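You operate a simulated robot arm through the tools that you are given. There is no shell and no other tool.

The job below is to be done with a simulated robot arm. You get a single attempt, and the scene is never put back.

## Task
Brush the orange-banded disc in the tester's dock, then test it.
Fine: black brush, put back; blue arm down, green button, arm up; the disc stays. Set down upright: black brush.

It is judged by the outcome, as a careful person would: the job done as asked, and still so three seconds after it is handed in. It fails if anything else is knocked over, pushed out of place, dropped, spilled or broken.

## Robot
A 7-joint arm with a fingered hand, fixed in place. Base frame: the origin is on the floor under the middle of its stand, x ahead of it, y to its left, z up; the work surface is at about z = 0.85. Lengths are in m, angles in degrees, forces in N, time in s.
With the tool pointing down near the work surface it reaches from about 0.2 to 0.76 m from the base axis. Its first joint turns from -166.0 to 166.0 degrees. Payload 4 kg.
The TCP is the grasp point between the finger pads, 0.028 m short of the fingertips. In the tool frame z runs along the fingers and y along their closing line. The gripper opens to 0.168 m; its body begins 0.079 m behind the TCP. The gripper is a hand of 4 fingers: y runs from the thumb to the fingers, the wrist lies at [0, 0, -0.249] in the tool frame, and closing takes about 1.5 s.
Orientation is that of the tool frame in the base frame, as [roll, pitch, yaw] about the fixed x, y, z axes, in that order (R = Rz(yaw) Ry(pitch) Rx(roll)). With the fingers straight down and closing along the base's y, the tool's x points along the base's -x, its y along +y and its z along -z.

## Interface
- The arm moves only by the tool step_arm. Its argument "plan" is one flat list of numbers, 7 for each row, row after row: the shift along the base's x, y, z in units of 40 mm (1.0 is 40 mm), then the turn, a rotation vector about the base's x, y, z in units of 4 degrees (1.0 is 4 degrees), then the finger opening in m, from 0 to 0.168. In form: [dx, dy, dz, rx, ry, rz, claw, dx, dy, dz, rx, ry, rz, claw, ...]. A call has 1 to 20 rows; each row shifts and turns the commanded pose from where the row before left it. A call with a number of a shift or a turn outside -1 to 1 is refused whole. Rows are played at 5 a second. More than 0.05 m and 8.6 degrees between two rows, or a gripper value outside its range, and nothing of the call is played. A pose out of reach is approached as far as the arm can. The call stops where the force on the tool passes 90 N (or 10 N more than at its start, if that is more) or the arm is blocked; 0.2 s more then pass. The fingers move at their own pace (about 0.153 m/s each) and stop on an object; they squeeze with about 22 N. The grip force told is the motor's: it shows also when the fingers shut on nothing. Time passes only in rows, and 0.2 s behind the last, so rows that do not move let the fingers close. The reply holds the time, the measured pose of the TCP, the force on the tool along the base axes, the opening and the grip force, in the units named above and with some noise, with the torque about the TCP (base axes, N m) and any sound that the robot's microphone picked up.
- Cameras (640 x 400 px; columns grow to the right, rows downward): "scene" is fixed at [0.3988, -0.5011, 1.6253]; the picture's right is [0.84, 0.54, 0.00], its down [0.51, -0.80, -0.30] and it looks along [-0.16, 0.25, -0.95] (base axes); focal length 354 px, centre (320, 200). "wrist" rides on the gripper at [0.06, -0.06, -0.11] in the tool frame; the picture's right is [0.71, 0.71, 0.00], its down [-0.56, 0.56, -0.61] and it looks along [-0.43, 0.43, 0.79] (tool axes); focal length 265 px, centre (320, 200).
- get_image(camera): a new picture of that camera. No time passes.
- move_column(by): slides the trunk up (or, below 0, down) by that many m; the arm rides with it, the base frame stays. It gives what a move gives, with no picture.
- grasp_type(shape): the hand has 4 fingers and takes this shape, open, in about a second: jaw (thumb against the fingers, like two jaws); tri (thumb and two fingers); tip (a fingertip pinch); poke (one finger out to press); point (the index stretched); flat (the hand flat); cup (the hand cupped); fist (a fist). The gripper value then closes the fingers along that shape, each until it touches; the sizes above hold for jaw. It gives what a move gives, with no picture.
- measure_at(camera, pixels): for up to 12 pixels [column, row] of the newest picture of that camera ("zoom" is the newest enlarged one), the place [x, y, z] in the base frame of the surface seen there, good to about 0.002 m. No time passes.
- inspect(camera, box): a new picture of the part [left, top, right, bottom] of that camera's present view, enlarged. No time passes.
- sign_off(): hands the job in; it is judged then, once.

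Leave the gripper open and the arm clear of the work at the hand-in unless told otherwise.

The tools are called by a JSON object that holds its "method" and its "body". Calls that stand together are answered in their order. step_arm: Moves the arm, as the interface text tells. Its arguments: {"type":"object","properties":{"plan":{"type":"array"}},"required":["plan"]} The other tools are called the same way: move_column (by) moves the trunk up or down; grasp_type (shape) gives the hand a shape; get_image (camera) takes a picture; measure_at (camera, pixels) gives the place of the surface under pixels of a picture; inspect (camera, box) takes an enlarged picture of a part of a camera's view; sign_off () hands the job in.

At the start:

```text
t: 0.0
tcp_pos: [0.3624, -0.2782, 1.193]
tcp_rot: [180.0, 0.0, 180.0]
ft_force: [-0.3, 0.1, 0.7]
torque: [0.02, 0.02, 0.01]
gripper_width: 0.1678
gripper_force: 0.1
shape: jaw
trunk travel left (down, up): [-0.525, 0.065]
```

scene: 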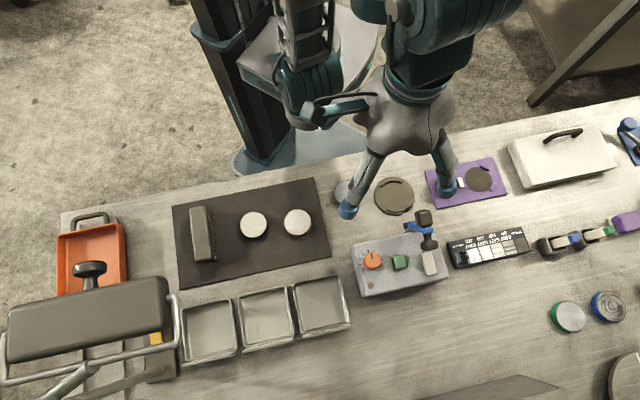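
wrist: 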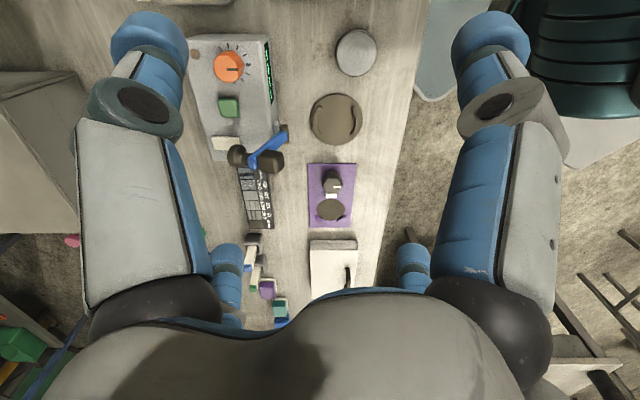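

I'll start by looking closely at the scene: the tester seems to sit near pixel (400,260), brushes near (570-630,240), and discs at (568,317) and (607,305). I'll enlarge these parts.

{"method": "inspect", "body": {"camera": "scene", "box": [330, 160, 540, 310]}}

{"method": "inspect", "body": {"camera": "scene", "box": [480, 100, 640, 400]}}

{"method": "inspect", "body": {"camera": "scene", "box": [0, 160, 340, 400]}}

```text
2.67 times, centred on (435, 235) of scene
```

zoom: 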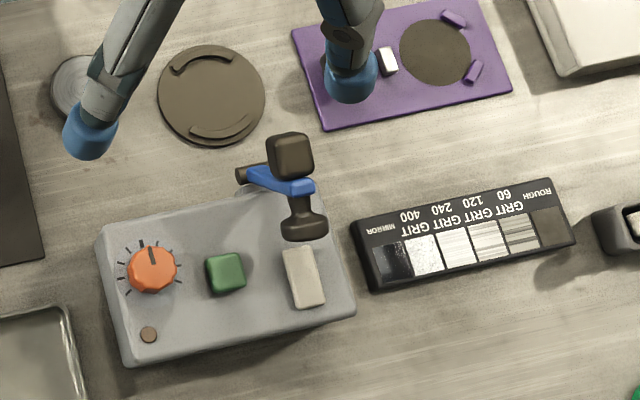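

```text
1.33 times, centred on (560, 250) of scene
```

zoom: 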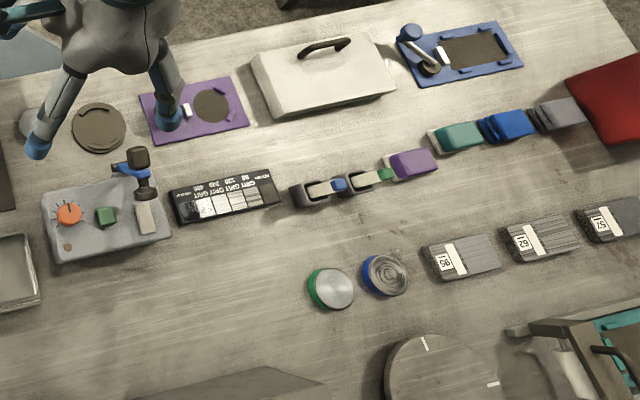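

```text
1.67 times, centred on (170, 280) of scene
```

zoom: 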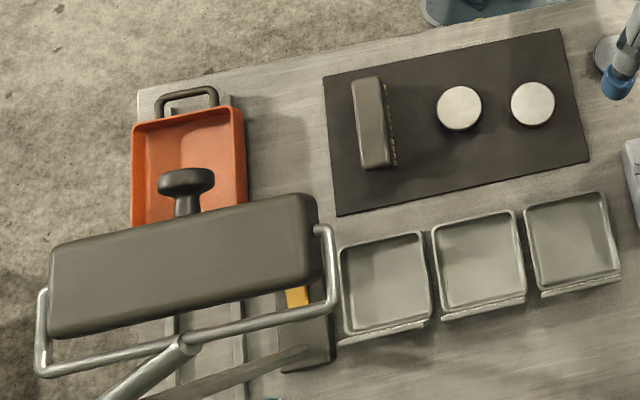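

Many items are similar, so I'll enlarge further: the left mat with a brush-like block at (200,235), the discs, the purple plate, the blue plate at (630,135), and the tools at (545-640,235).

{"method": "inspect", "body": {"camera": "scene", "box": [170, 175, 340, 285]}}

{"method": "inspect", "body": {"camera": "scene", "box": [330, 160, 430, 225]}}

{"method": "inspect", "body": {"camera": "scene", "box": [520, 200, 640, 275]}}

{"method": "inspect", "body": {"camera": "scene", "box": [520, 270, 640, 400]}}

{"method": "inspect", "body": {"camera": "scene", "box": [0, 200, 190, 400]}}

{"method": "inspect", "body": {"camera": "wrist", "box": [180, 20, 400, 160]}}

{"method": "inspect", "body": {"camera": "wrist", "box": [200, 110, 400, 330]}}

```text
3.64 times, centred on (255, 230) of scene
```

zoom: 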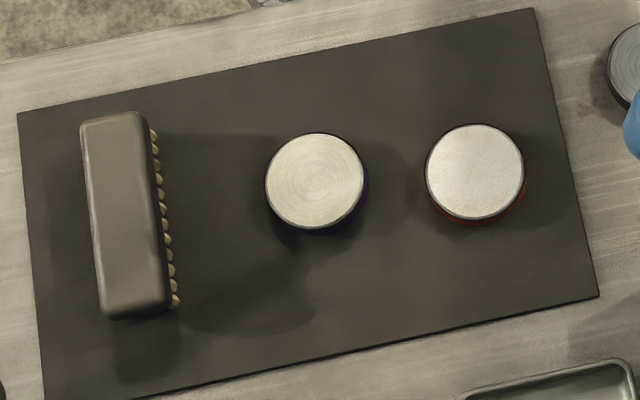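

```text
6.15 times, centred on (380, 192) of scene
```

zoom: 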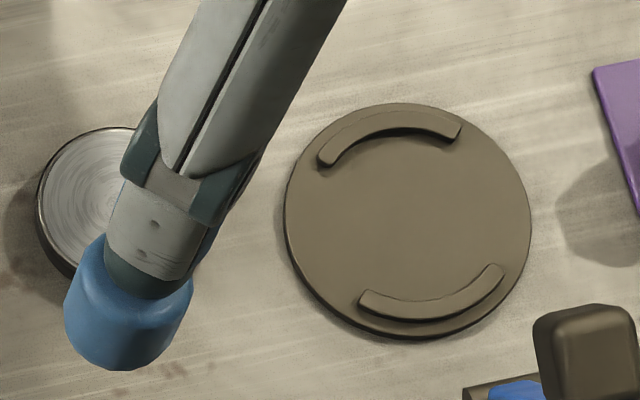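

```text
5.33 times, centred on (580, 238) of scene
```

zoom: 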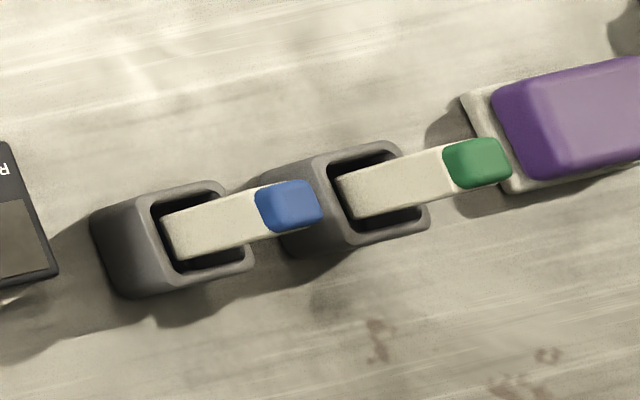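

```text
3.08 times, centred on (580, 335) of scene
```

zoom: 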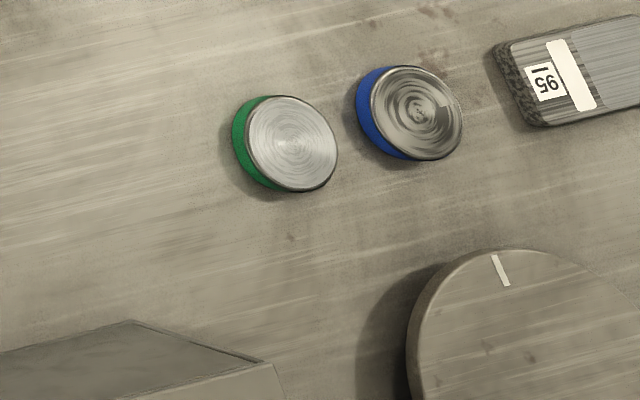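

```text
2.00 times, centred on (95, 300) of scene
```

zoom: 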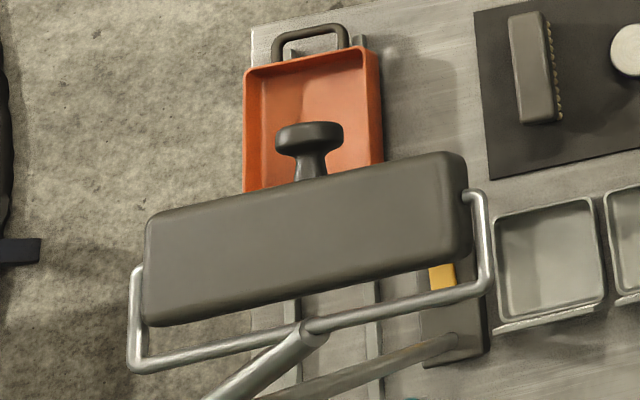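

```text
2.86 times, centred on (290, 90) of wrist
```

zoom: 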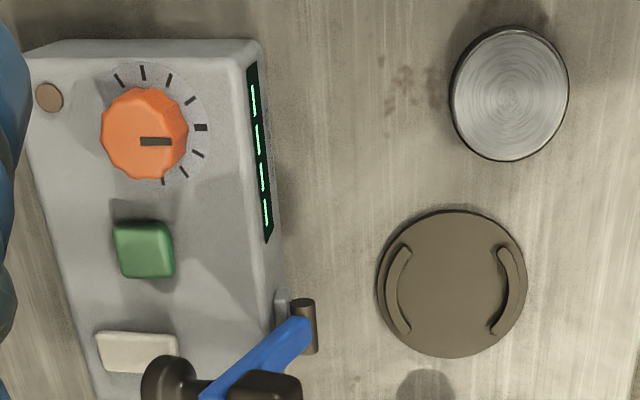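

```text
1.82 times, centred on (300, 220) of wrist
```

zoom: 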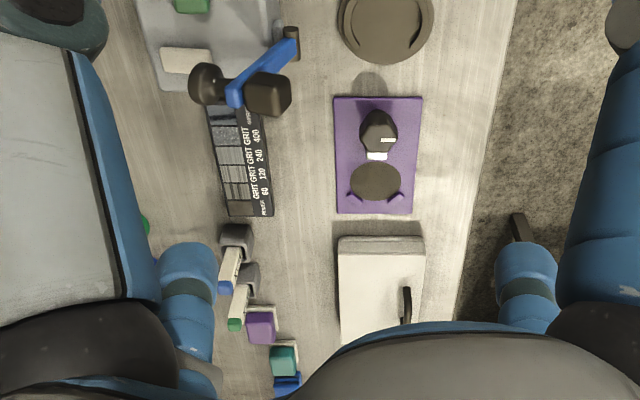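

The tester looks like the grey box (display, orange knob, green button, blue arm). The brown plate at (394,196) may be its dock. I'll measure key points in the scene picture before deciding.

{"method": "measure_at", "body": {"camera": "scene", "pixels": [[253, 225], [297, 222], [394, 197], [343, 193], [202, 235], [430, 263], [400, 262], [371, 260], [424, 219], [430, 240], [426, 230], [480, 180]]}}

{"method": "measure_at", "body": {"camera": "wrist", "pixels": [[355, 53], [337, 118], [329, 209], [240, 157], [272, 160], [285, 132], [262, 158], [229, 106], [225, 145], [231, 66], [333, 184], [258, 195]]}}

```text
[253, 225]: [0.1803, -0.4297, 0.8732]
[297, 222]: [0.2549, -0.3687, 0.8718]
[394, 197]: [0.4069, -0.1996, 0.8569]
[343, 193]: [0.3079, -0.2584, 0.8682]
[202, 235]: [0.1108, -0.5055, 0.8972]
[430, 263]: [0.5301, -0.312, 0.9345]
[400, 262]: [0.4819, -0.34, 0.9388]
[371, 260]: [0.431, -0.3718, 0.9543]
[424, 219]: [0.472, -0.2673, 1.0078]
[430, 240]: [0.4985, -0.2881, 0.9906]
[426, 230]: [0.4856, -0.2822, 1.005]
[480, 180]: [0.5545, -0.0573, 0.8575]
```

```text
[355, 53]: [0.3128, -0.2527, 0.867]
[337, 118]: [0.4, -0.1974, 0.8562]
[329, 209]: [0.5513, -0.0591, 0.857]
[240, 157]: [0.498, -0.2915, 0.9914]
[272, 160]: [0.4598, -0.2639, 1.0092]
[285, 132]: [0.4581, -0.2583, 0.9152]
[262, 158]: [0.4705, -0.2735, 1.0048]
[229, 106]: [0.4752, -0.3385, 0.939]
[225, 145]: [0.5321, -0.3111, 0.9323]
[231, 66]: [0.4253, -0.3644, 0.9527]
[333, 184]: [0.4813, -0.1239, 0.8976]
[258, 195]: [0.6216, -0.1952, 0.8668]
```

The mat objects at (297,222) and (202,235) are at z≈0.872 and 0.897; the brown plate lies just behind the tester's arm hinge. I'll look more at the coloured blocks on the right and measure the tall structure at the left to know its height.

{"method": "inspect", "body": {"camera": "scene", "box": [540, 100, 640, 240]}}

{"method": "measure_at", "body": {"camera": "scene", "pixels": [[85, 320], [90, 268], [155, 340], [90, 245], [170, 330], [210, 330], [265, 315], [320, 303], [380, 198], [400, 183], [403, 212], [20, 340]]}}

{"method": "inspect", "body": {"camera": "scene", "box": [270, 195, 330, 245]}}

```text
2.86 times, centred on (590, 170) of scene
```

zoom: 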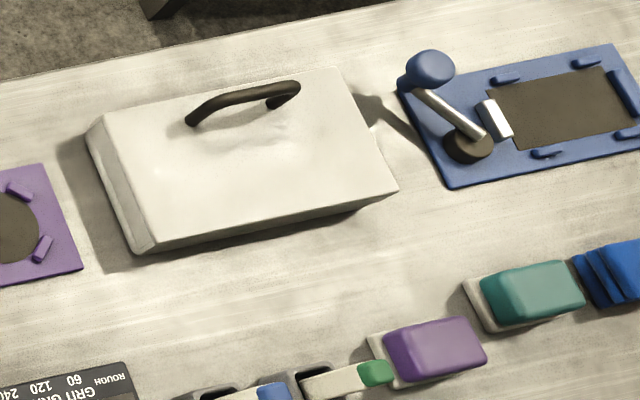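

```text
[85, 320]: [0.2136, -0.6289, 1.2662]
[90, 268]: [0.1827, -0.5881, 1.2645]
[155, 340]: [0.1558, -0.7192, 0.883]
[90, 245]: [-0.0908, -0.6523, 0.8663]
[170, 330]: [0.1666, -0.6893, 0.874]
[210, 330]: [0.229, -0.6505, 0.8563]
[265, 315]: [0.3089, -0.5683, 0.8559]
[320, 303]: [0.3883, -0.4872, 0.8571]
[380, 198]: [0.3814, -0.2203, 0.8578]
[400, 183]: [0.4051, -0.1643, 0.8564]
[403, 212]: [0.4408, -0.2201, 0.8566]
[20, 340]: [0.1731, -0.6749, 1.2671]
```

```text
8.00 times, centred on (300, 220) of scene
```

zoom: 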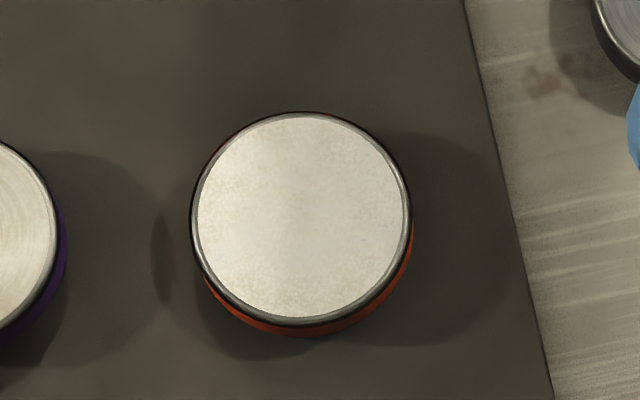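

The disc at (297,222) on the mat shows an orange-red band; its neighbour's is purple. The thing at left is a lamp head at z≈1.27 which I must avoid. I'll measure its outline, plus outlines of the brush and orange disc.

{"method": "measure_at", "body": {"camera": "scene", "pixels": [[9, 330], [165, 280], [172, 310], [12, 362], [175, 300], [178, 345], [95, 362], [60, 390], [8, 380], [120, 300], [150, 378], [92, 285]]}}

{"method": "inspect", "body": {"camera": "scene", "box": [180, 195, 230, 275]}}

{"method": "measure_at", "body": {"camera": "zoom", "pixels": [[240, 70], [330, 65], [250, 320], [350, 315], [300, 190], [370, 150], [370, 300], [420, 200], [200, 200], [300, 340], [290, 50], [363, 230]]}}

```text
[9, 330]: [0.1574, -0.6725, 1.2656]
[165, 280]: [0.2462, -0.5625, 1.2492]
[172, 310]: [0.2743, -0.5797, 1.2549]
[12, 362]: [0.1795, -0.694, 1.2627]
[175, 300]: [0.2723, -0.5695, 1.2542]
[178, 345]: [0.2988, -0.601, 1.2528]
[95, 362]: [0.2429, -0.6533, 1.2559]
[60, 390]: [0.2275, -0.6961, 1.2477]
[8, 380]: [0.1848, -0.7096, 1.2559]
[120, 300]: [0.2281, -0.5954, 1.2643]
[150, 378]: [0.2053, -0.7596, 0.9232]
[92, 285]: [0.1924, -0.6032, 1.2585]
```

```text
5.00 times, centred on (205, 235) of scene
```

zoom: 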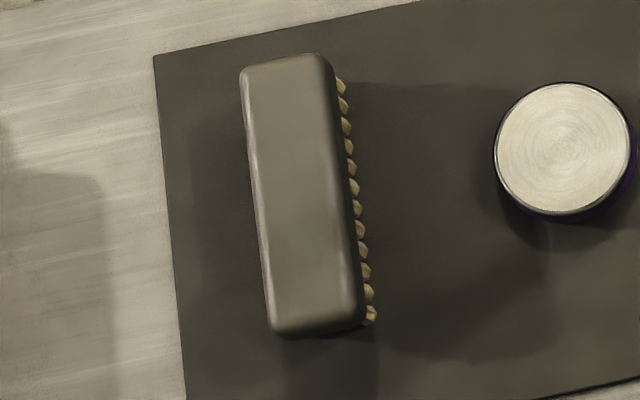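

```text
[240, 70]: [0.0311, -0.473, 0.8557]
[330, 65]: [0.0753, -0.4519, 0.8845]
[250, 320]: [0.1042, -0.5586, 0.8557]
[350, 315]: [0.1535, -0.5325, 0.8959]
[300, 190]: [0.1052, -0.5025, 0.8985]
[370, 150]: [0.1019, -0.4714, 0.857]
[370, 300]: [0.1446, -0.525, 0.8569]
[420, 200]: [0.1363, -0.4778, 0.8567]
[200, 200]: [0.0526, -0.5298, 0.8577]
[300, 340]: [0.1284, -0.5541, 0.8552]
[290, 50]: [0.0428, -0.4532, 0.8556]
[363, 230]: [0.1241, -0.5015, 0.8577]
```

The brush stands bristles-down, about 0.118 x 0.037 m, its long axis along about −45° (base), top z≈0.898. Now I'll look at the hand itself and at the dock's arcs for exact geometry.

{"method": "inspect", "body": {"camera": "scene", "box": [270, 40, 500, 225]}}

{"method": "inspect", "body": {"camera": "wrist", "box": [290, 80, 390, 150]}}

{"method": "measure_at", "body": {"camera": "zoom", "pixels": [[300, 80], [300, 365], [140, 220], [455, 240], [200, 220], [395, 240], [175, 215], [420, 240], [300, 230], [560, 60], [60, 350], [300, 20]]}}

```text
2.16 times, centred on (385, 132) of scene
```

zoom: 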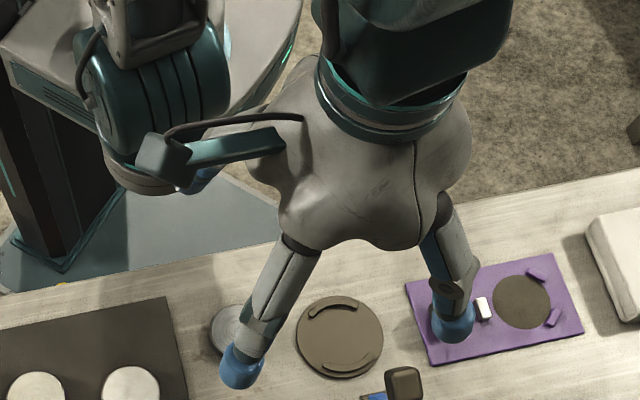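

```text
5.71 times, centred on (340, 115) of wrist
```

zoom: 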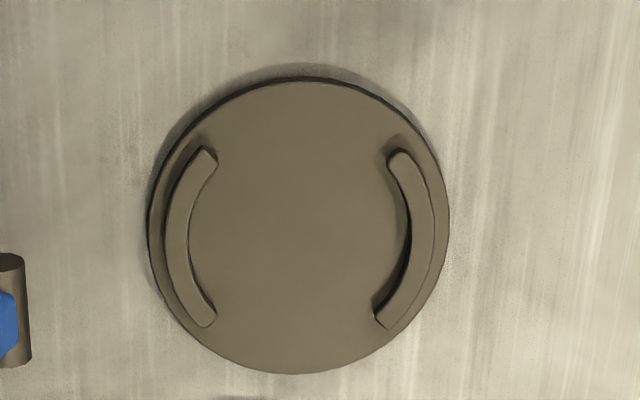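

```text
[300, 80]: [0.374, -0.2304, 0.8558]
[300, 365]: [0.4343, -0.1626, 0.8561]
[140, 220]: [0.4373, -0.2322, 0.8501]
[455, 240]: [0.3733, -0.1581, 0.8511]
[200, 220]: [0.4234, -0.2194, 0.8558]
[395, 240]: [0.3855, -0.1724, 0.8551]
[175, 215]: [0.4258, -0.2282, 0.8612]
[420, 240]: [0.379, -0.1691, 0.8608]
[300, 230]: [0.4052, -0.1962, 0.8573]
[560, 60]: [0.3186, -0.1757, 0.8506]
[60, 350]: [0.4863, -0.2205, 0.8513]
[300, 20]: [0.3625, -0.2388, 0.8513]
```

The dock plate is centred near (0.4045, −0.196), top z 0.856, its arcs separated along −45°, so the gaps for fingers lie along +45°. Next I move above the orange-banded disc at (0.255, −0.369), turning the tool −45° so the fingers close along +45°, and lowering to z≈1.05 for a wrist look.

{"method": "step_arm", "body": {"plan": [-0.224, -0.1885, -0.298, 0, 0, -0.9375, 0.11, -0.224, -0.1885, -0.298, 0, 0, -0.9375, 0.11, -0.224, -0.1885, -0.298, 0, 0, -0.9375, 0.11, -0.224, -0.1885, -0.298, 0, 0, -0.9375, 0.11, -0.224, -0.1885, -0.298, 0, 0, -0.9375, 0.11, -0.224, -0.1885, -0.298, 0, 0, -0.9375, 0.11, -0.224, -0.1885, -0.298, 0, 0, -0.9375, 0.11, -0.224, -0.1885, -0.298, 0, 0, -0.9375, 0.11, -0.224, -0.1885, -0.298, 0, 0, -0.9375, 0.11, -0.224, -0.1885, -0.298, 0, 0, -0.9375, 0.11, -0.224, -0.1885, -0.298, 0, 0, -0.9375, 0.11, -0.224, -0.1885, -0.298, 0, 0, -0.9375, 0.11]}}

{"method": "get_image", "body": {"camera": "wrist"}}

{"method": "get_image", "body": {"camera": "scene"}}

```text
t: 2.6
tcp_pos: [0.2537, -0.3668, 1.0491]
tcp_rot: [-180.0, 0.0, 134.9]
ft_force: [0.1, -0.2, 0.0]
torque: [0.0, 0.0, 0.01]
gripper_width: 0.1105
gripper_force: 0.1
shape: jaw
trunk travel left (down, up): [-0.525, 0.065]
```

```text
taken
```

wrist: 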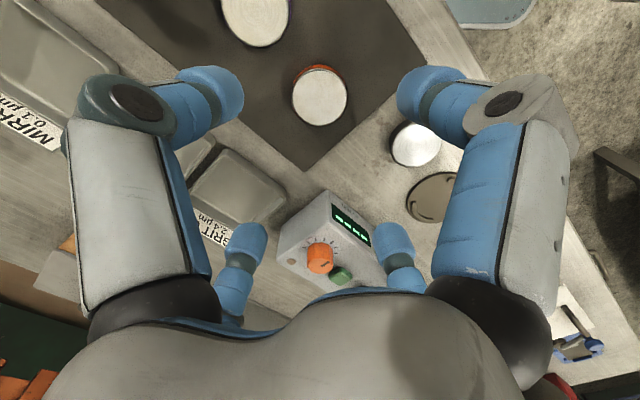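

```text
taken
```

scene: 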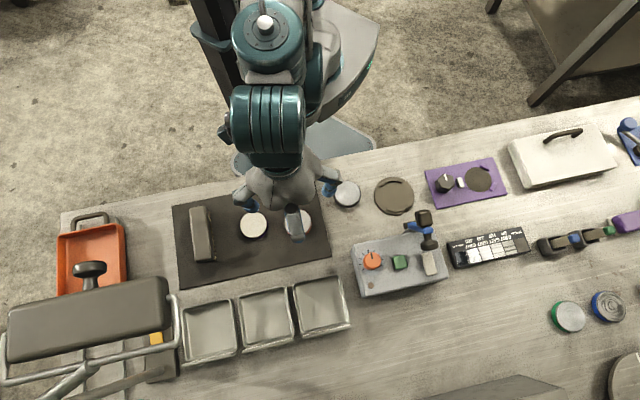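

The wrist view shows the disc at (320,95) with an orange band; the one at (415,143) looks plain grey. The four fingertips appear in a cross. I'll enlarge the disc, and close the fingers here in free air to see how the jaw shape closes.

{"method": "inspect", "body": {"camera": "wrist", "box": [270, 40, 450, 170]}}

{"method": "step_arm", "body": {"plan": [0, 0, 0, 0, 0, 0, 0.05, 0, 0, 0, 0, 0, 0, 0.05, 0, 0, 0, 0, 0, 0, 0.05, 0, 0, 0, 0, 0, 0, 0.05, 0, 0, 0, 0, 0, 0, 0.05]}}

{"method": "get_image", "body": {"camera": "wrist"}}

{"method": "inspect", "body": {"camera": "scene", "box": [200, 120, 400, 260]}}

```text
3.08 times, centred on (360, 105) of wrist
```

zoom: 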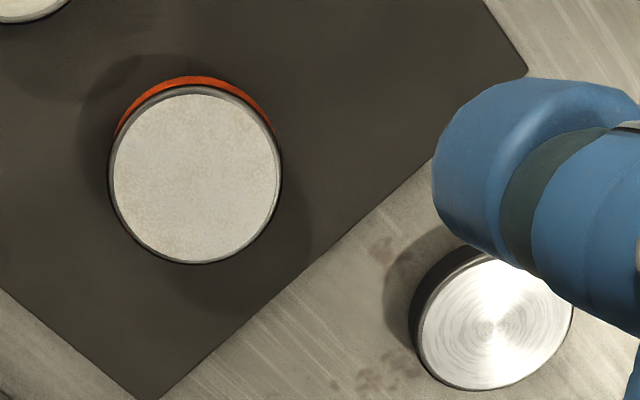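

```text
t: 3.8
tcp_pos: [0.2533, -0.3672, 1.0494]
tcp_rot: [-180.0, 0.0, 135.1]
ft_force: [-0.5, 0.4, -0.1]
torque: [0.03, -0.02, -0.01]
gripper_width: 0.0505
gripper_force: 0.2
shape: jaw
trunk travel left (down, up): [-0.525, 0.065]
```

```text
taken
```

wrist: 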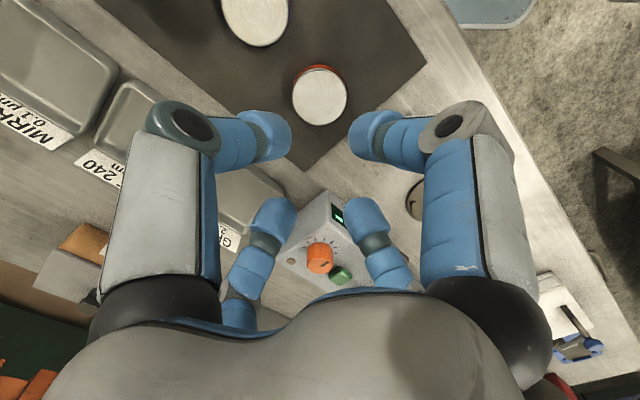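

```text
2.86 times, centred on (300, 190) of scene
```

zoom: 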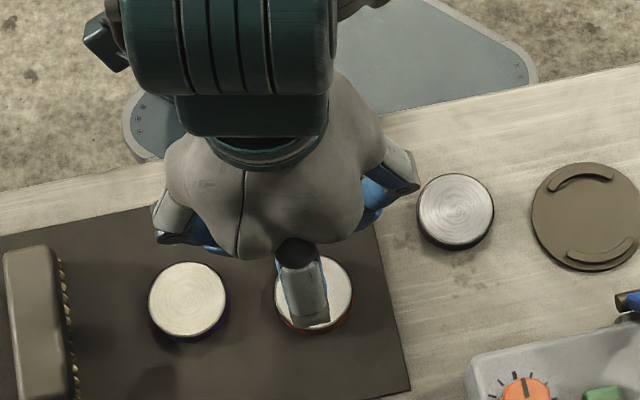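

The orange band is confirmed on this disc, and the hand closes its four fingers radially in a cross. I'll check what the "tip" and "tri" shapes look like here in the free air.

{"method": "grasp_type", "body": {"shape": "tip"}}

{"method": "get_image", "body": {"camera": "wrist"}}

{"method": "grasp_type", "body": {"shape": "tri"}}

{"method": "get_image", "body": {"camera": "wrist"}}

{"method": "grasp_type", "body": {"shape": "poke"}}

{"method": "get_image", "body": {"camera": "wrist"}}

```text
t: 4.7
tcp_pos: [0.254, -0.3678, 1.0491]
tcp_rot: [-179.9, 0.0, 134.9]
ft_force: [0.0, -0.3, 0.5]
torque: [0.04, -0.01, -0.01]
gripper_width: 0.168
gripper_force: 0.0
shape: tip
trunk travel left (down, up): [-0.525, 0.065]
```

```text
taken
```

wrist: 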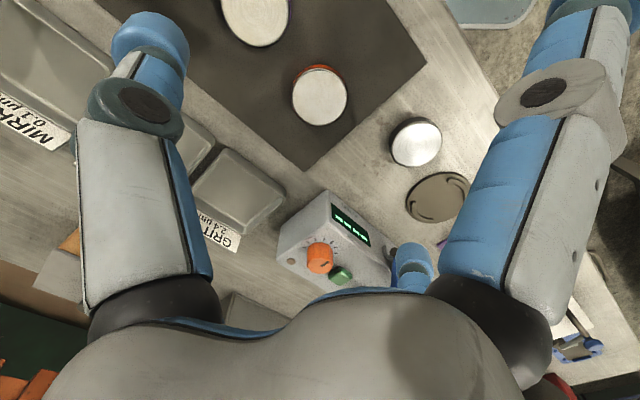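

```text
t: 5.6
tcp_pos: [0.2546, -0.3677, 1.0493]
tcp_rot: [-180.0, 0.0, 135.1]
ft_force: [0.2, 0.5, 0.5]
torque: [0.02, 0.03, 0.01]
gripper_width: 0.1681
gripper_force: 0.1
shape: tri
trunk travel left (down, up): [-0.525, 0.065]
```

```text
taken
```

wrist: 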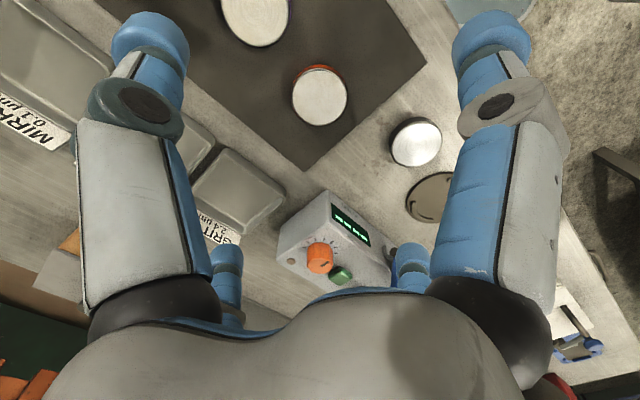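

```text
t: 6.5
tcp_pos: [0.255, -0.3664, 1.0488]
tcp_rot: [-180.0, 0.0, 134.9]
ft_force: [0.1, -0.3, 0.2]
torque: [0.01, -0.02, 0.02]
gripper_width: 0.0
gripper_force: 0.0
shape: poke
trunk travel left (down, up): [-0.525, 0.065]
```

```text
taken
```

wrist: 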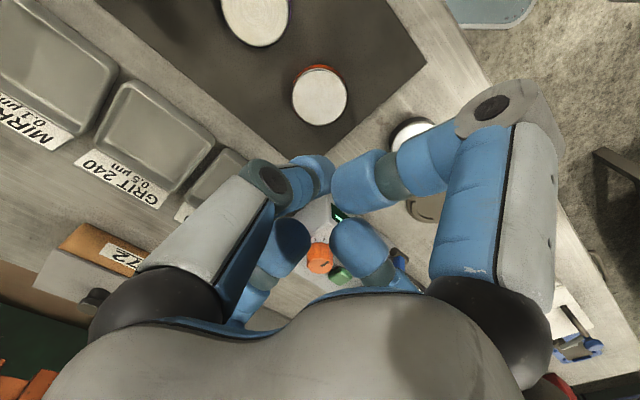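

"tip" splays two fingers wide (toward the tester later), so the radial jaw with fingers along base ±x/±y is best for the disc: it keeps the raised blue arm between two fingers. I'll go back to jaw, turn +45° and set opening 0.075 to measure the fingertips.

{"method": "grasp_type", "body": {"shape": "jaw"}}

{"method": "step_arm", "body": {"plan": [0, 0, 0, 0, 0, 0.9375, 0.07, 0, 0, 0, 0, 0, 0.9375, 0.07, 0, 0, 0, 0, 0, 0.9375, 0.07, 0, 0, 0, 0, 0, 0.9375, 0.07, 0, 0, 0, 0, 0, 0.9375, 0.07, 0, 0, 0, 0, 0, 0.9375, 0.07, 0, 0, 0, 0, 0, 0.9375, 0.07, 0, 0, 0, 0, 0, 0.9375, 0.07, 0, 0, 0, 0, 0, 0.9375, 0.07, 0, 0, 0, 0, 0, 0.9375, 0.07, 0, 0, 0, 0, 0, 0.9375, 0.07, 0, 0, 0, 0, 0, 0.9375, 0.07]}}

{"method": "get_image", "body": {"camera": "wrist"}}

{"method": "inspect", "body": {"camera": "scene", "box": [200, 120, 400, 260]}}

```text
t: 7.4
tcp_pos: [0.2551, -0.3669, 1.0487]
tcp_rot: [-180.0, 0.0, 134.9]
ft_force: [0.3, 0.6, -0.3]
torque: [-0.02, -0.02, -0.04]
gripper_width: 0.1681
gripper_force: 0.1
shape: jaw
trunk travel left (down, up): [-0.525, 0.065]
```

```text
t: 10.0
tcp_pos: [0.2546, -0.368, 1.0485]
tcp_rot: [180.0, 0.0, 179.9]
ft_force: [0.2, 0.0, -0.8]
torque: [-0.03, -0.02, 0.01]
gripper_width: 0.0705
gripper_force: 0.0
shape: jaw
trunk travel left (down, up): [-0.525, 0.065]
```

```text
taken
```

wrist: 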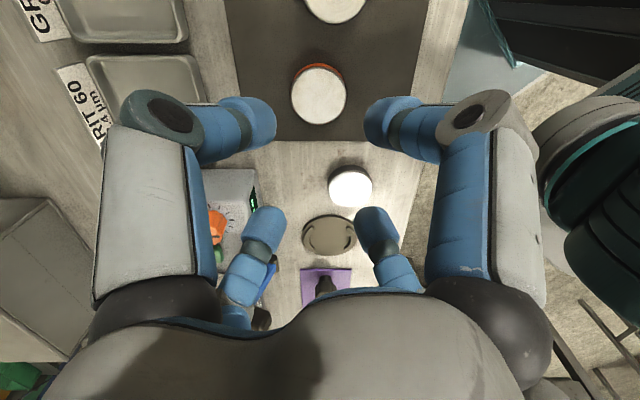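

```text
2.86 times, centred on (300, 190) of scene
```

zoom: 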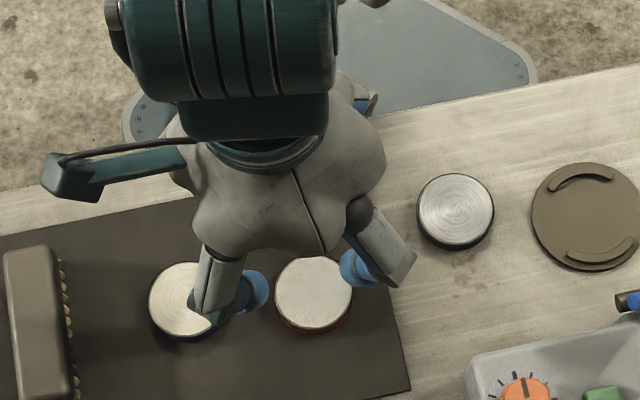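

I'll measure points on the fingertips in the wrist picture to learn how the tips sit relative to the TCP.

{"method": "measure_at", "body": {"camera": "wrist", "pixels": [[270, 122], [258, 105], [260, 140], [240, 120], [205, 135], [168, 114], [368, 120], [380, 140], [270, 215], [282, 222], [366, 218], [250, 270]]}}

{"method": "measure_at", "body": {"camera": "scene", "pixels": [[297, 222], [287, 217], [308, 218], [297, 234], [296, 210], [289, 229], [305, 229], [426, 205], [421, 228], [435, 220], [440, 235], [413, 222]]}}

```text
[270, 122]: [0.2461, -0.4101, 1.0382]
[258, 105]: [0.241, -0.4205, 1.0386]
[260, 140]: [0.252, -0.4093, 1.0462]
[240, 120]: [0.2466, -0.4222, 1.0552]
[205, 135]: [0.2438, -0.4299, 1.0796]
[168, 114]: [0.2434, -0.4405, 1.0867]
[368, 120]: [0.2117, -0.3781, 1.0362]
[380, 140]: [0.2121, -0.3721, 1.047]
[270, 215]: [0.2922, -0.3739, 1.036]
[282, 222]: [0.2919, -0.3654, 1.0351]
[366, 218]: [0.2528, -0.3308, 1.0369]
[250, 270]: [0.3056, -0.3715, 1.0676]
```

```text
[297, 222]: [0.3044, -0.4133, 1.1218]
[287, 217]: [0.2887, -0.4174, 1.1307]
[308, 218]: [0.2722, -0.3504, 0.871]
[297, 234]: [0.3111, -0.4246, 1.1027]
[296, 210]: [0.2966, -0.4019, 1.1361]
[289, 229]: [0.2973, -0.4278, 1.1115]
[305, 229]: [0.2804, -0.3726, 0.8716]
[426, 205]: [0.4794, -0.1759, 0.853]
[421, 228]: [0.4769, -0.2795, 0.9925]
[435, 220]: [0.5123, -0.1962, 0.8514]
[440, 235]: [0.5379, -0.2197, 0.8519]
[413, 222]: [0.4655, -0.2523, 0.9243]
```

The pads reach down nearly vertical to about 8 mm above the tip ends. Now I'll measure the rim of the orange disc from the wrist picture to get its centre, and the top of the mat around it.

{"method": "inspect", "body": {"camera": "wrist", "box": [280, 55, 360, 135]}}

```text
5.00 times, centred on (320, 95) of wrist
```

zoom: 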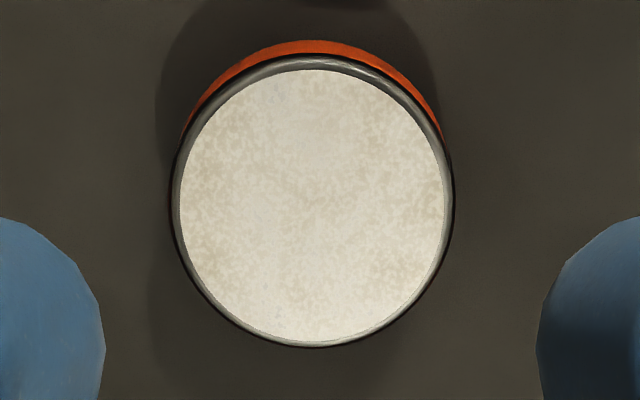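

{"method": "measure_at", "body": {"camera": "zoom", "pixels": [[312, 75], [312, 338], [188, 208], [436, 208], [225, 120], [400, 120], [225, 300], [400, 300], [312, 205], [120, 300], [560, 80], [312, 375]]}}

```text
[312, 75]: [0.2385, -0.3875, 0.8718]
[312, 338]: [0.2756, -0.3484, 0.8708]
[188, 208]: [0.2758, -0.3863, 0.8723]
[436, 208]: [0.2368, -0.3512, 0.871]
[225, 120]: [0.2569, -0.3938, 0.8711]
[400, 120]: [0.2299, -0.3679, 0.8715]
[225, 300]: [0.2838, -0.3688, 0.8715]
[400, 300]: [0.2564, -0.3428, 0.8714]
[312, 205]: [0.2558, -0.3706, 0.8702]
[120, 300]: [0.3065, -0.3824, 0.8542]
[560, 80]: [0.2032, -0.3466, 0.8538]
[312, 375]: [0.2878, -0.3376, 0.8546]
```

The disc centre is (0.2567, −0.3683), top z 0.871, mat 0.854. I'll open to 0.10, descend over it to TCP z≈0.906 and check.

{"method": "step_arm", "body": {"plan": [0.045, 0.01, -0.9, 0, 0, 0, 0.1, 0, 0, -0.9, 0, 0, 0, 0.1, 0, 0, -0.9, 0, 0, 0, 0.1, 0, 0, -0.9, 0, 0, 0, 0.1, 0, 0, 0, 0, 0, 0, 0.1]}}

{"method": "get_image", "body": {"camera": "wrist"}}

{"method": "inspect", "body": {"camera": "scene", "box": [200, 150, 400, 275]}}

```text
t: 11.2
tcp_pos: [0.256, -0.3665, 0.906]
tcp_rot: [-180.0, 0.0, 180.0]
ft_force: [-0.6, 0.1, -0.3]
torque: [-0.02, 0.0, 0.02]
gripper_width: 0.0994
gripper_force: 0.1
shape: jaw
trunk travel left (down, up): [-0.525, 0.065]
```

```text
taken
```

wrist: 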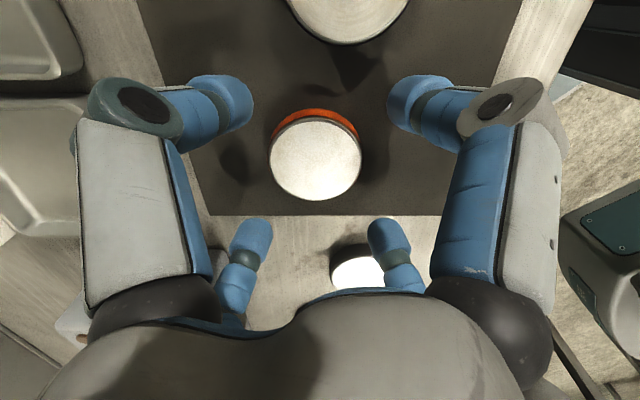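

```text
3.20 times, centred on (300, 212) of scene
```

zoom: 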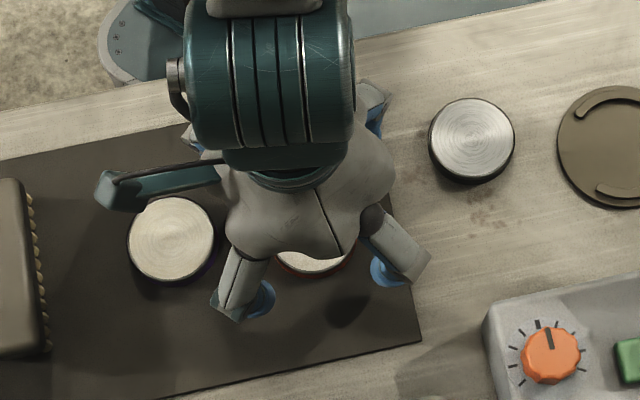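

The disc is between the four fingers; I'll re-measure its rim from this closer view to centre precisely.

{"method": "inspect", "body": {"camera": "wrist", "box": [256, 100, 376, 220]}}

{"method": "measure_at", "body": {"camera": "wrist", "pixels": [[316, 127], [316, 194], [274, 160], [357, 160], [286, 136], [346, 136], [286, 186], [346, 186], [316, 160], [245, 115], [392, 110], [262, 235]]}}

```text
3.33 times, centred on (316, 160) of wrist
```

zoom: 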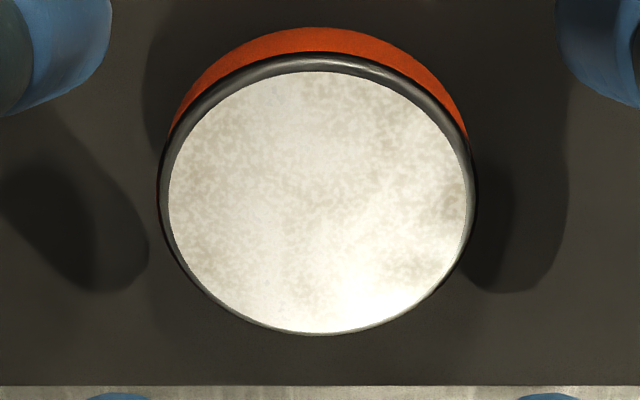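

```text
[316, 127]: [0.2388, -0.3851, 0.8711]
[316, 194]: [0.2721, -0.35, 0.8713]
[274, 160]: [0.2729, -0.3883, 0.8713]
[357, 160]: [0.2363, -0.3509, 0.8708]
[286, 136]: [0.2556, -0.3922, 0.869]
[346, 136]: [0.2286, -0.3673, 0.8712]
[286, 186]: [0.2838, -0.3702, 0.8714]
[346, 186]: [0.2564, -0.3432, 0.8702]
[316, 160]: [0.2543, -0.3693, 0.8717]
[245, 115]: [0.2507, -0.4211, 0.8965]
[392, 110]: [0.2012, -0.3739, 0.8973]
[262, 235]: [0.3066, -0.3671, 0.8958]
```

Disc centre (0.2558, −0.3684); I'm within ~1–2 mm. I'll shift 1 mm, go down to TCP z≈0.885, then close on the disc.

{"method": "step_arm", "body": {"plan": [0, -0.03, -0.2, 0, 0, 0, 0.1, 0, 0, -0.2, 0, 0, 0, 0.1, 0, 0, -0.12, 0, 0, 0, 0.1]}}

{"method": "step_arm", "body": {"plan": [0, 0, 0, 0, 0, 0, 0.08, 0, 0, 0, 0, 0, 0, 0.065, 0, 0, 0, 0, 0, 0, 0.05, 0, 0, 0, 0, 0, 0, 0.04, 0, 0, 0, 0, 0, 0, 0.04, 0, 0, 0, 0, 0, 0, 0.04]}}

{"method": "get_image", "body": {"camera": "wrist"}}

```text
t: 12.0
tcp_pos: [0.2564, -0.3686, 0.8863]
tcp_rot: [179.9, 0.0, 179.9]
ft_force: [0.3, 0.5, -0.2]
torque: [-0.01, -0.03, -0.01]
gripper_width: 0.0991
gripper_force: 0.1
shape: jaw
trunk travel left (down, up): [-0.525, 0.065]
```

```text
t: 13.4
tcp_pos: [0.2559, -0.3691, 0.886]
tcp_rot: [-180.0, 0.0, -180.0]
ft_force: [-0.1, 0.8, -0.4]
torque: [-0.02, 0.0, -0.03]
gripper_width: 0.0531
gripper_force: 21.8
shape: jaw
trunk travel left (down, up): [-0.525, 0.065]
```

```text
taken
```

wrist: 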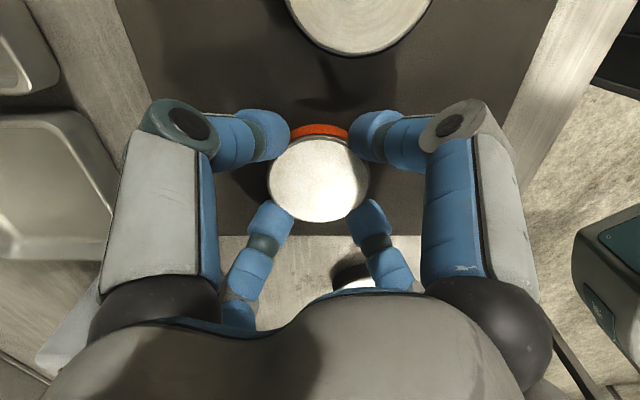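

The grip force is 21.8 N at 0.053 m: the disc is held. I'll lift 20 mm and check that it comes along level.

{"method": "step_arm", "body": {"plan": [0, 0, 0.15, 0, 0, 0, 0.04, 0, 0, 0.15, 0, 0, 0, 0.04, 0, 0, 0.2, 0, 0, 0, 0.04, 0, 0, 0, 0, 0, 0, 0.04]}}

{"method": "inspect", "body": {"camera": "wrist", "box": [230, 90, 410, 250]}}

{"method": "measure_at", "body": {"camera": "zoom", "pixels": [[310, 150], [310, 300], [240, 230], [390, 230], [270, 170], [360, 170], [270, 280], [370, 280], [310, 225]]}}

```text
t: 14.4
tcp_pos: [0.2567, -0.369, 0.9059]
tcp_rot: [180.0, 0.0, -180.0]
ft_force: [0.3, 0.0, -3.5]
torque: [0.0, 0.0, 0.01]
gripper_width: 0.0532
gripper_force: 21.8
shape: jaw
trunk travel left (down, up): [-0.525, 0.065]
```

```text
2.50 times, centred on (320, 170) of wrist
```

zoom: 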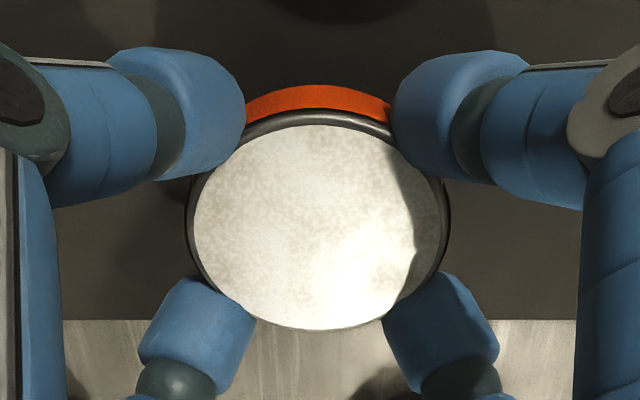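

```text
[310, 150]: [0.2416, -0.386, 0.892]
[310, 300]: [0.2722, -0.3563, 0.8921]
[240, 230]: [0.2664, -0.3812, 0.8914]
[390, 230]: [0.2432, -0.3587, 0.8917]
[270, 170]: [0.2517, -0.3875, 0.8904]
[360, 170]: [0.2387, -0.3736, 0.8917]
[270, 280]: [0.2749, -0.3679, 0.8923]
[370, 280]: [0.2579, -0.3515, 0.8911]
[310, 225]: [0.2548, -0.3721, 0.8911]
```

The disc is level in the grip (top z 0.891 all over), weight ≈3.5 N. I'll lift to TCP z≈1.0 and carry it above the dock at (0.4045, −0.196), then look.

{"method": "step_arm", "body": {"plan": [0, 0, 0.6, 0, 0, 0, 0.04, 0, 0, 0.8, 0, 0, 0, 0.04, 0, 0, 0.8, 0, 0, 0, 0.04, 0, 0, 0.4, 0, 0, 0, 0.04, 0.4, 0.46, 0, 0, 0, 0, 0.04, 0.55, 0.64, 0, 0, 0, 0, 0.04, 0.55, 0.64, 0, 0, 0, 0, 0.04, 0.55, 0.64, 0, 0, 0, 0, 0.04, 0.55, 0.64, 0, 0, 0, 0, 0.04, 0.55, 0.64, 0, 0, 0, 0, 0.04, 0.4, 0.46, 0, 0, 0, 0, 0.04, 0.16, 0.2, 0, 0, 0, 0, 0.04, 0, 0, 0, 0, 0, 0, 0.04]}}

{"method": "get_image", "body": {"camera": "wrist"}}

{"method": "get_image", "body": {"camera": "scene"}}

```text
t: 17.2
tcp_pos: [0.4046, -0.1962, 1.0071]
tcp_rot: [180.0, -0.1, -180.0]
ft_force: [0.0, -0.1, -4.2]
torque: [-0.02, -0.01, -0.01]
gripper_width: 0.0533
gripper_force: 22.0
shape: jaw
trunk travel left (down, up): [-0.525, 0.065]
```

```text
taken
```

wrist: 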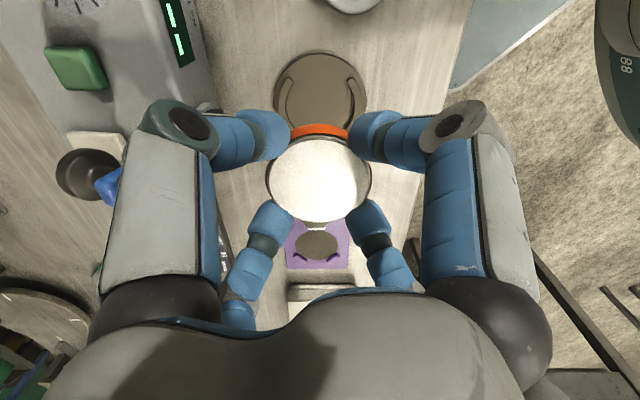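

```text
taken
```

scene: 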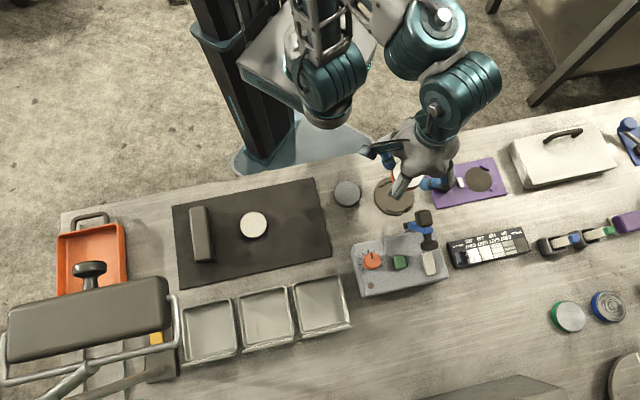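

The hand is clear of the blue arm. I'll enlarge the dock in the wrist view to check the alignment of its arcs with the tool axis.

{"method": "inspect", "body": {"camera": "wrist", "box": [260, 40, 380, 140]}}

{"method": "measure_at", "body": {"camera": "wrist", "pixels": [[276, 100], [364, 100], [320, 54], [289, 100], [348, 92], [285, 80], [355, 80], [320, 90], [282, 100], [358, 105], [290, 66], [352, 66]]}}

{"method": "inspect", "body": {"camera": "scene", "box": [340, 130, 470, 260]}}

```text
4.00 times, centred on (320, 90) of wrist
```

zoom: 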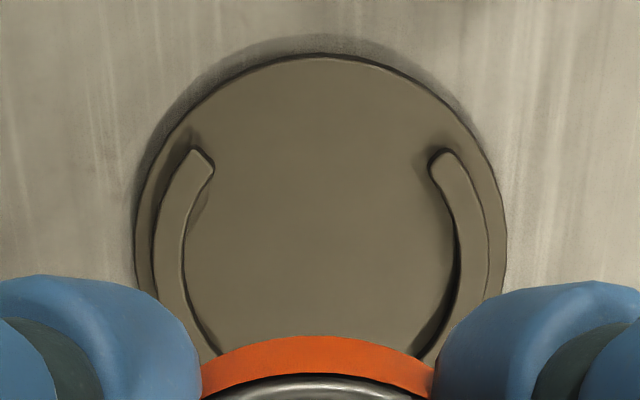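

```text
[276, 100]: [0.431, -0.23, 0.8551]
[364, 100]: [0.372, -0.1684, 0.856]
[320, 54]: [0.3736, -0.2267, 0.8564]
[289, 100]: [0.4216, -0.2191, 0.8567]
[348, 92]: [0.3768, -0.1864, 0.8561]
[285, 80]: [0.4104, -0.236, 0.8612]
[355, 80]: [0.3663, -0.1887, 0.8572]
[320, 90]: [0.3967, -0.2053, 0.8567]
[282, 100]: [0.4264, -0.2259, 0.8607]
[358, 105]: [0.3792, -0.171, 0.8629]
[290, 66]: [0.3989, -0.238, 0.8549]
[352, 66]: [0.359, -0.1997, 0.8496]
```

```text
3.08 times, centred on (405, 195) of scene
```

zoom: 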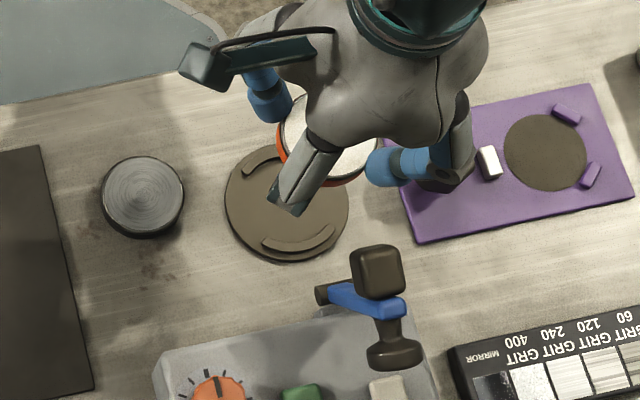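

The arcs are centred on the tool axis (zoom columns 183 and 458 → mid 320.5). I'll descend in stages: first to TCP z≈0.93, watching the clearance to the raised arm.

{"method": "step_arm", "body": {"plan": [0, 0, -0.7, 0, 0, 0, 0.04, 0, 0, -0.7, 0, 0, 0, 0.04, 0, 0, -0.5, 0, 0, 0, 0.04, 0, 0, 0, 0, 0, 0, 0.04]}}

{"method": "inspect", "body": {"camera": "scene", "box": [340, 130, 490, 260]}}

{"method": "get_image", "body": {"camera": "wrist"}}

```text
t: 18.2
tcp_pos: [0.406, -0.1965, 0.9316]
tcp_rot: [180.0, -0.1, -179.9]
ft_force: [0.9, 0.4, -3.0]
torque: [0.01, 0.03, 0.03]
gripper_width: 0.0528
gripper_force: 21.9
shape: jaw
trunk travel left (down, up): [-0.525, 0.065]
```

```text
3.08 times, centred on (415, 195) of scene
```

zoom: 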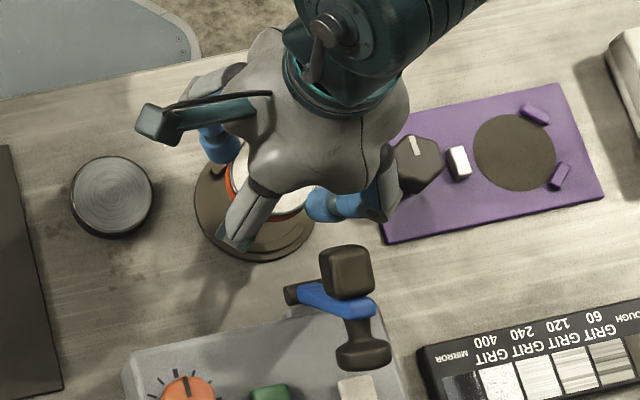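

```text
taken
```

wrist: 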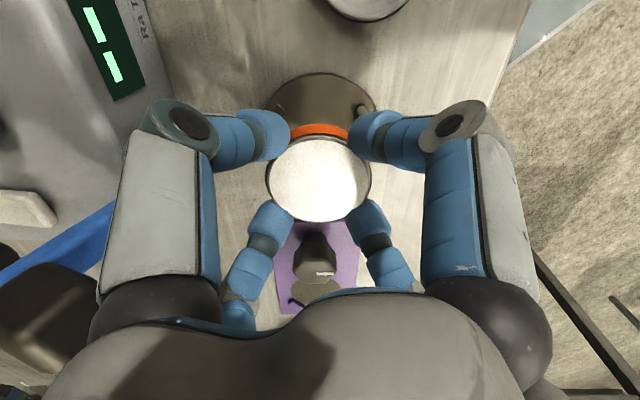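

Clear on all sides. Next, down to TCP z≈0.893, and check forces.

{"method": "step_arm", "body": {"plan": [0, 0, -0.4, 0, 0, 0, 0.04, 0, 0, -0.35, 0, 0, 0, 0.04, 0, 0, -0.2, 0, 0, 0, 0.04, 0, 0, 0, 0, 0, 0, 0.04]}}

{"method": "inspect", "body": {"camera": "wrist", "box": [220, 80, 420, 220]}}

{"method": "inspect", "body": {"camera": "scene", "box": [360, 150, 460, 250]}}

```text
t: 19.2
tcp_pos: [0.404, -0.1955, 0.8952]
tcp_rot: [179.9, -0.1, 180.0]
ft_force: [-0.2, -1.5, -3.1]
torque: [-0.02, 0.05, 0.04]
gripper_width: 0.0532
gripper_force: 22.8
shape: jaw
trunk travel left (down, up): [-0.525, 0.065]
```

```text
2.86 times, centred on (320, 150) of wrist
```

zoom: 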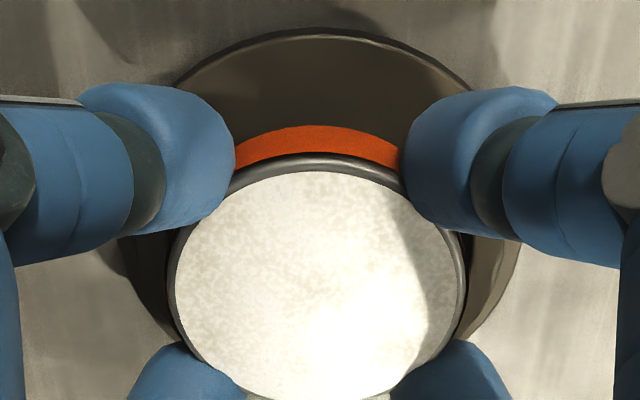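

```text
4.00 times, centred on (410, 200) of scene
```

zoom: 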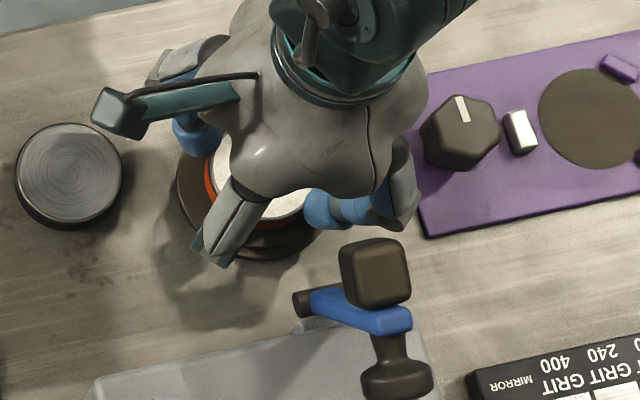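

Aligned (plate edges at columns ~115 and ~525 about the disc's centre). I'll lower by small steps, watching the force.

{"method": "step_arm", "body": {"plan": [0, 0, -0.06, 0, 0, 0, 0.04, 0, 0, -0.06, 0, 0, 0, 0.04, 0, 0, 0, 0, 0, 0, 0.04]}}

```text
t: 20.0
tcp_pos: [0.405, -0.1954, 0.8898]
tcp_rot: [180.0, 0.0, -180.0]
ft_force: [0.3, 0.3, -2.1]
torque: [0.0, -0.04, 0.0]
gripper_width: 0.053
gripper_force: 21.4
shape: jaw
trunk travel left (down, up): [-0.525, 0.065]
```

{"method": "step_arm", "body": {"plan": [0, 0, -0.03, 0, 0, 0, 0.04, 0, 0, 0, 0, 0, 0, 0.04]}}

```text
t: 20.6
tcp_pos: [0.4048, -0.1972, 0.8883]
tcp_rot: [-179.9, 0.1, 179.9]
ft_force: [-0.1, -0.2, 12.3]
torque: [0.06, -0.12, -0.02]
gripper_width: 0.0532
gripper_force: 22.0
shape: jaw
trunk travel left (down, up): [-0.525, 0.065]
```

Contact: +12 N at z 0.888, so the disc is on the plate (or within a millimetre). I'll ease up 0.4 mm and open the fingers to 0.075.

{"method": "step_arm", "body": {"plan": [0, 0, 0.01, 0, 0, 0, 0.05, 0, 0, 0, 0, 0, 0, 0.06, 0, 0, 0, 0, 0, 0, 0.068, 0, 0, 0, 0, 0, 0, 0.075, 0, 0, 0, 0, 0, 0, 0.075]}}

{"method": "inspect", "body": {"camera": "wrist", "box": [220, 80, 420, 220]}}

{"method": "measure_at", "body": {"camera": "zoom", "pixels": [[320, 190], [320, 370], [200, 270], [440, 270], [320, 280], [250, 210], [390, 210], [250, 350], [390, 350]]}}

```text
t: 21.8
tcp_pos: [0.4051, -0.1976, 0.8877]
tcp_rot: [179.9, 0.0, -179.8]
ft_force: [0.4, 0.7, 0.5]
torque: [0.02, 0.0, 0.0]
gripper_width: 0.0744
gripper_force: 0.0
shape: jaw
trunk travel left (down, up): [-0.525, 0.065]
```

```text
2.86 times, centred on (320, 150) of wrist
```

zoom: 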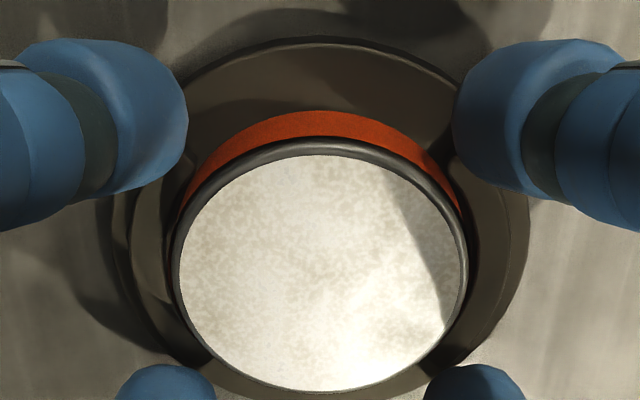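

```text
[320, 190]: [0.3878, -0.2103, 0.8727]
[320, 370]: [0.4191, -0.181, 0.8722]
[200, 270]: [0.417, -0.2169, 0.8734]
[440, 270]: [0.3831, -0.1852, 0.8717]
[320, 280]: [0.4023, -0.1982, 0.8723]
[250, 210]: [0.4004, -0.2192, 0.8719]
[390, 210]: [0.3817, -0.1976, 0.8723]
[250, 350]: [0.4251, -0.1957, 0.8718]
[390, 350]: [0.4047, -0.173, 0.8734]
```

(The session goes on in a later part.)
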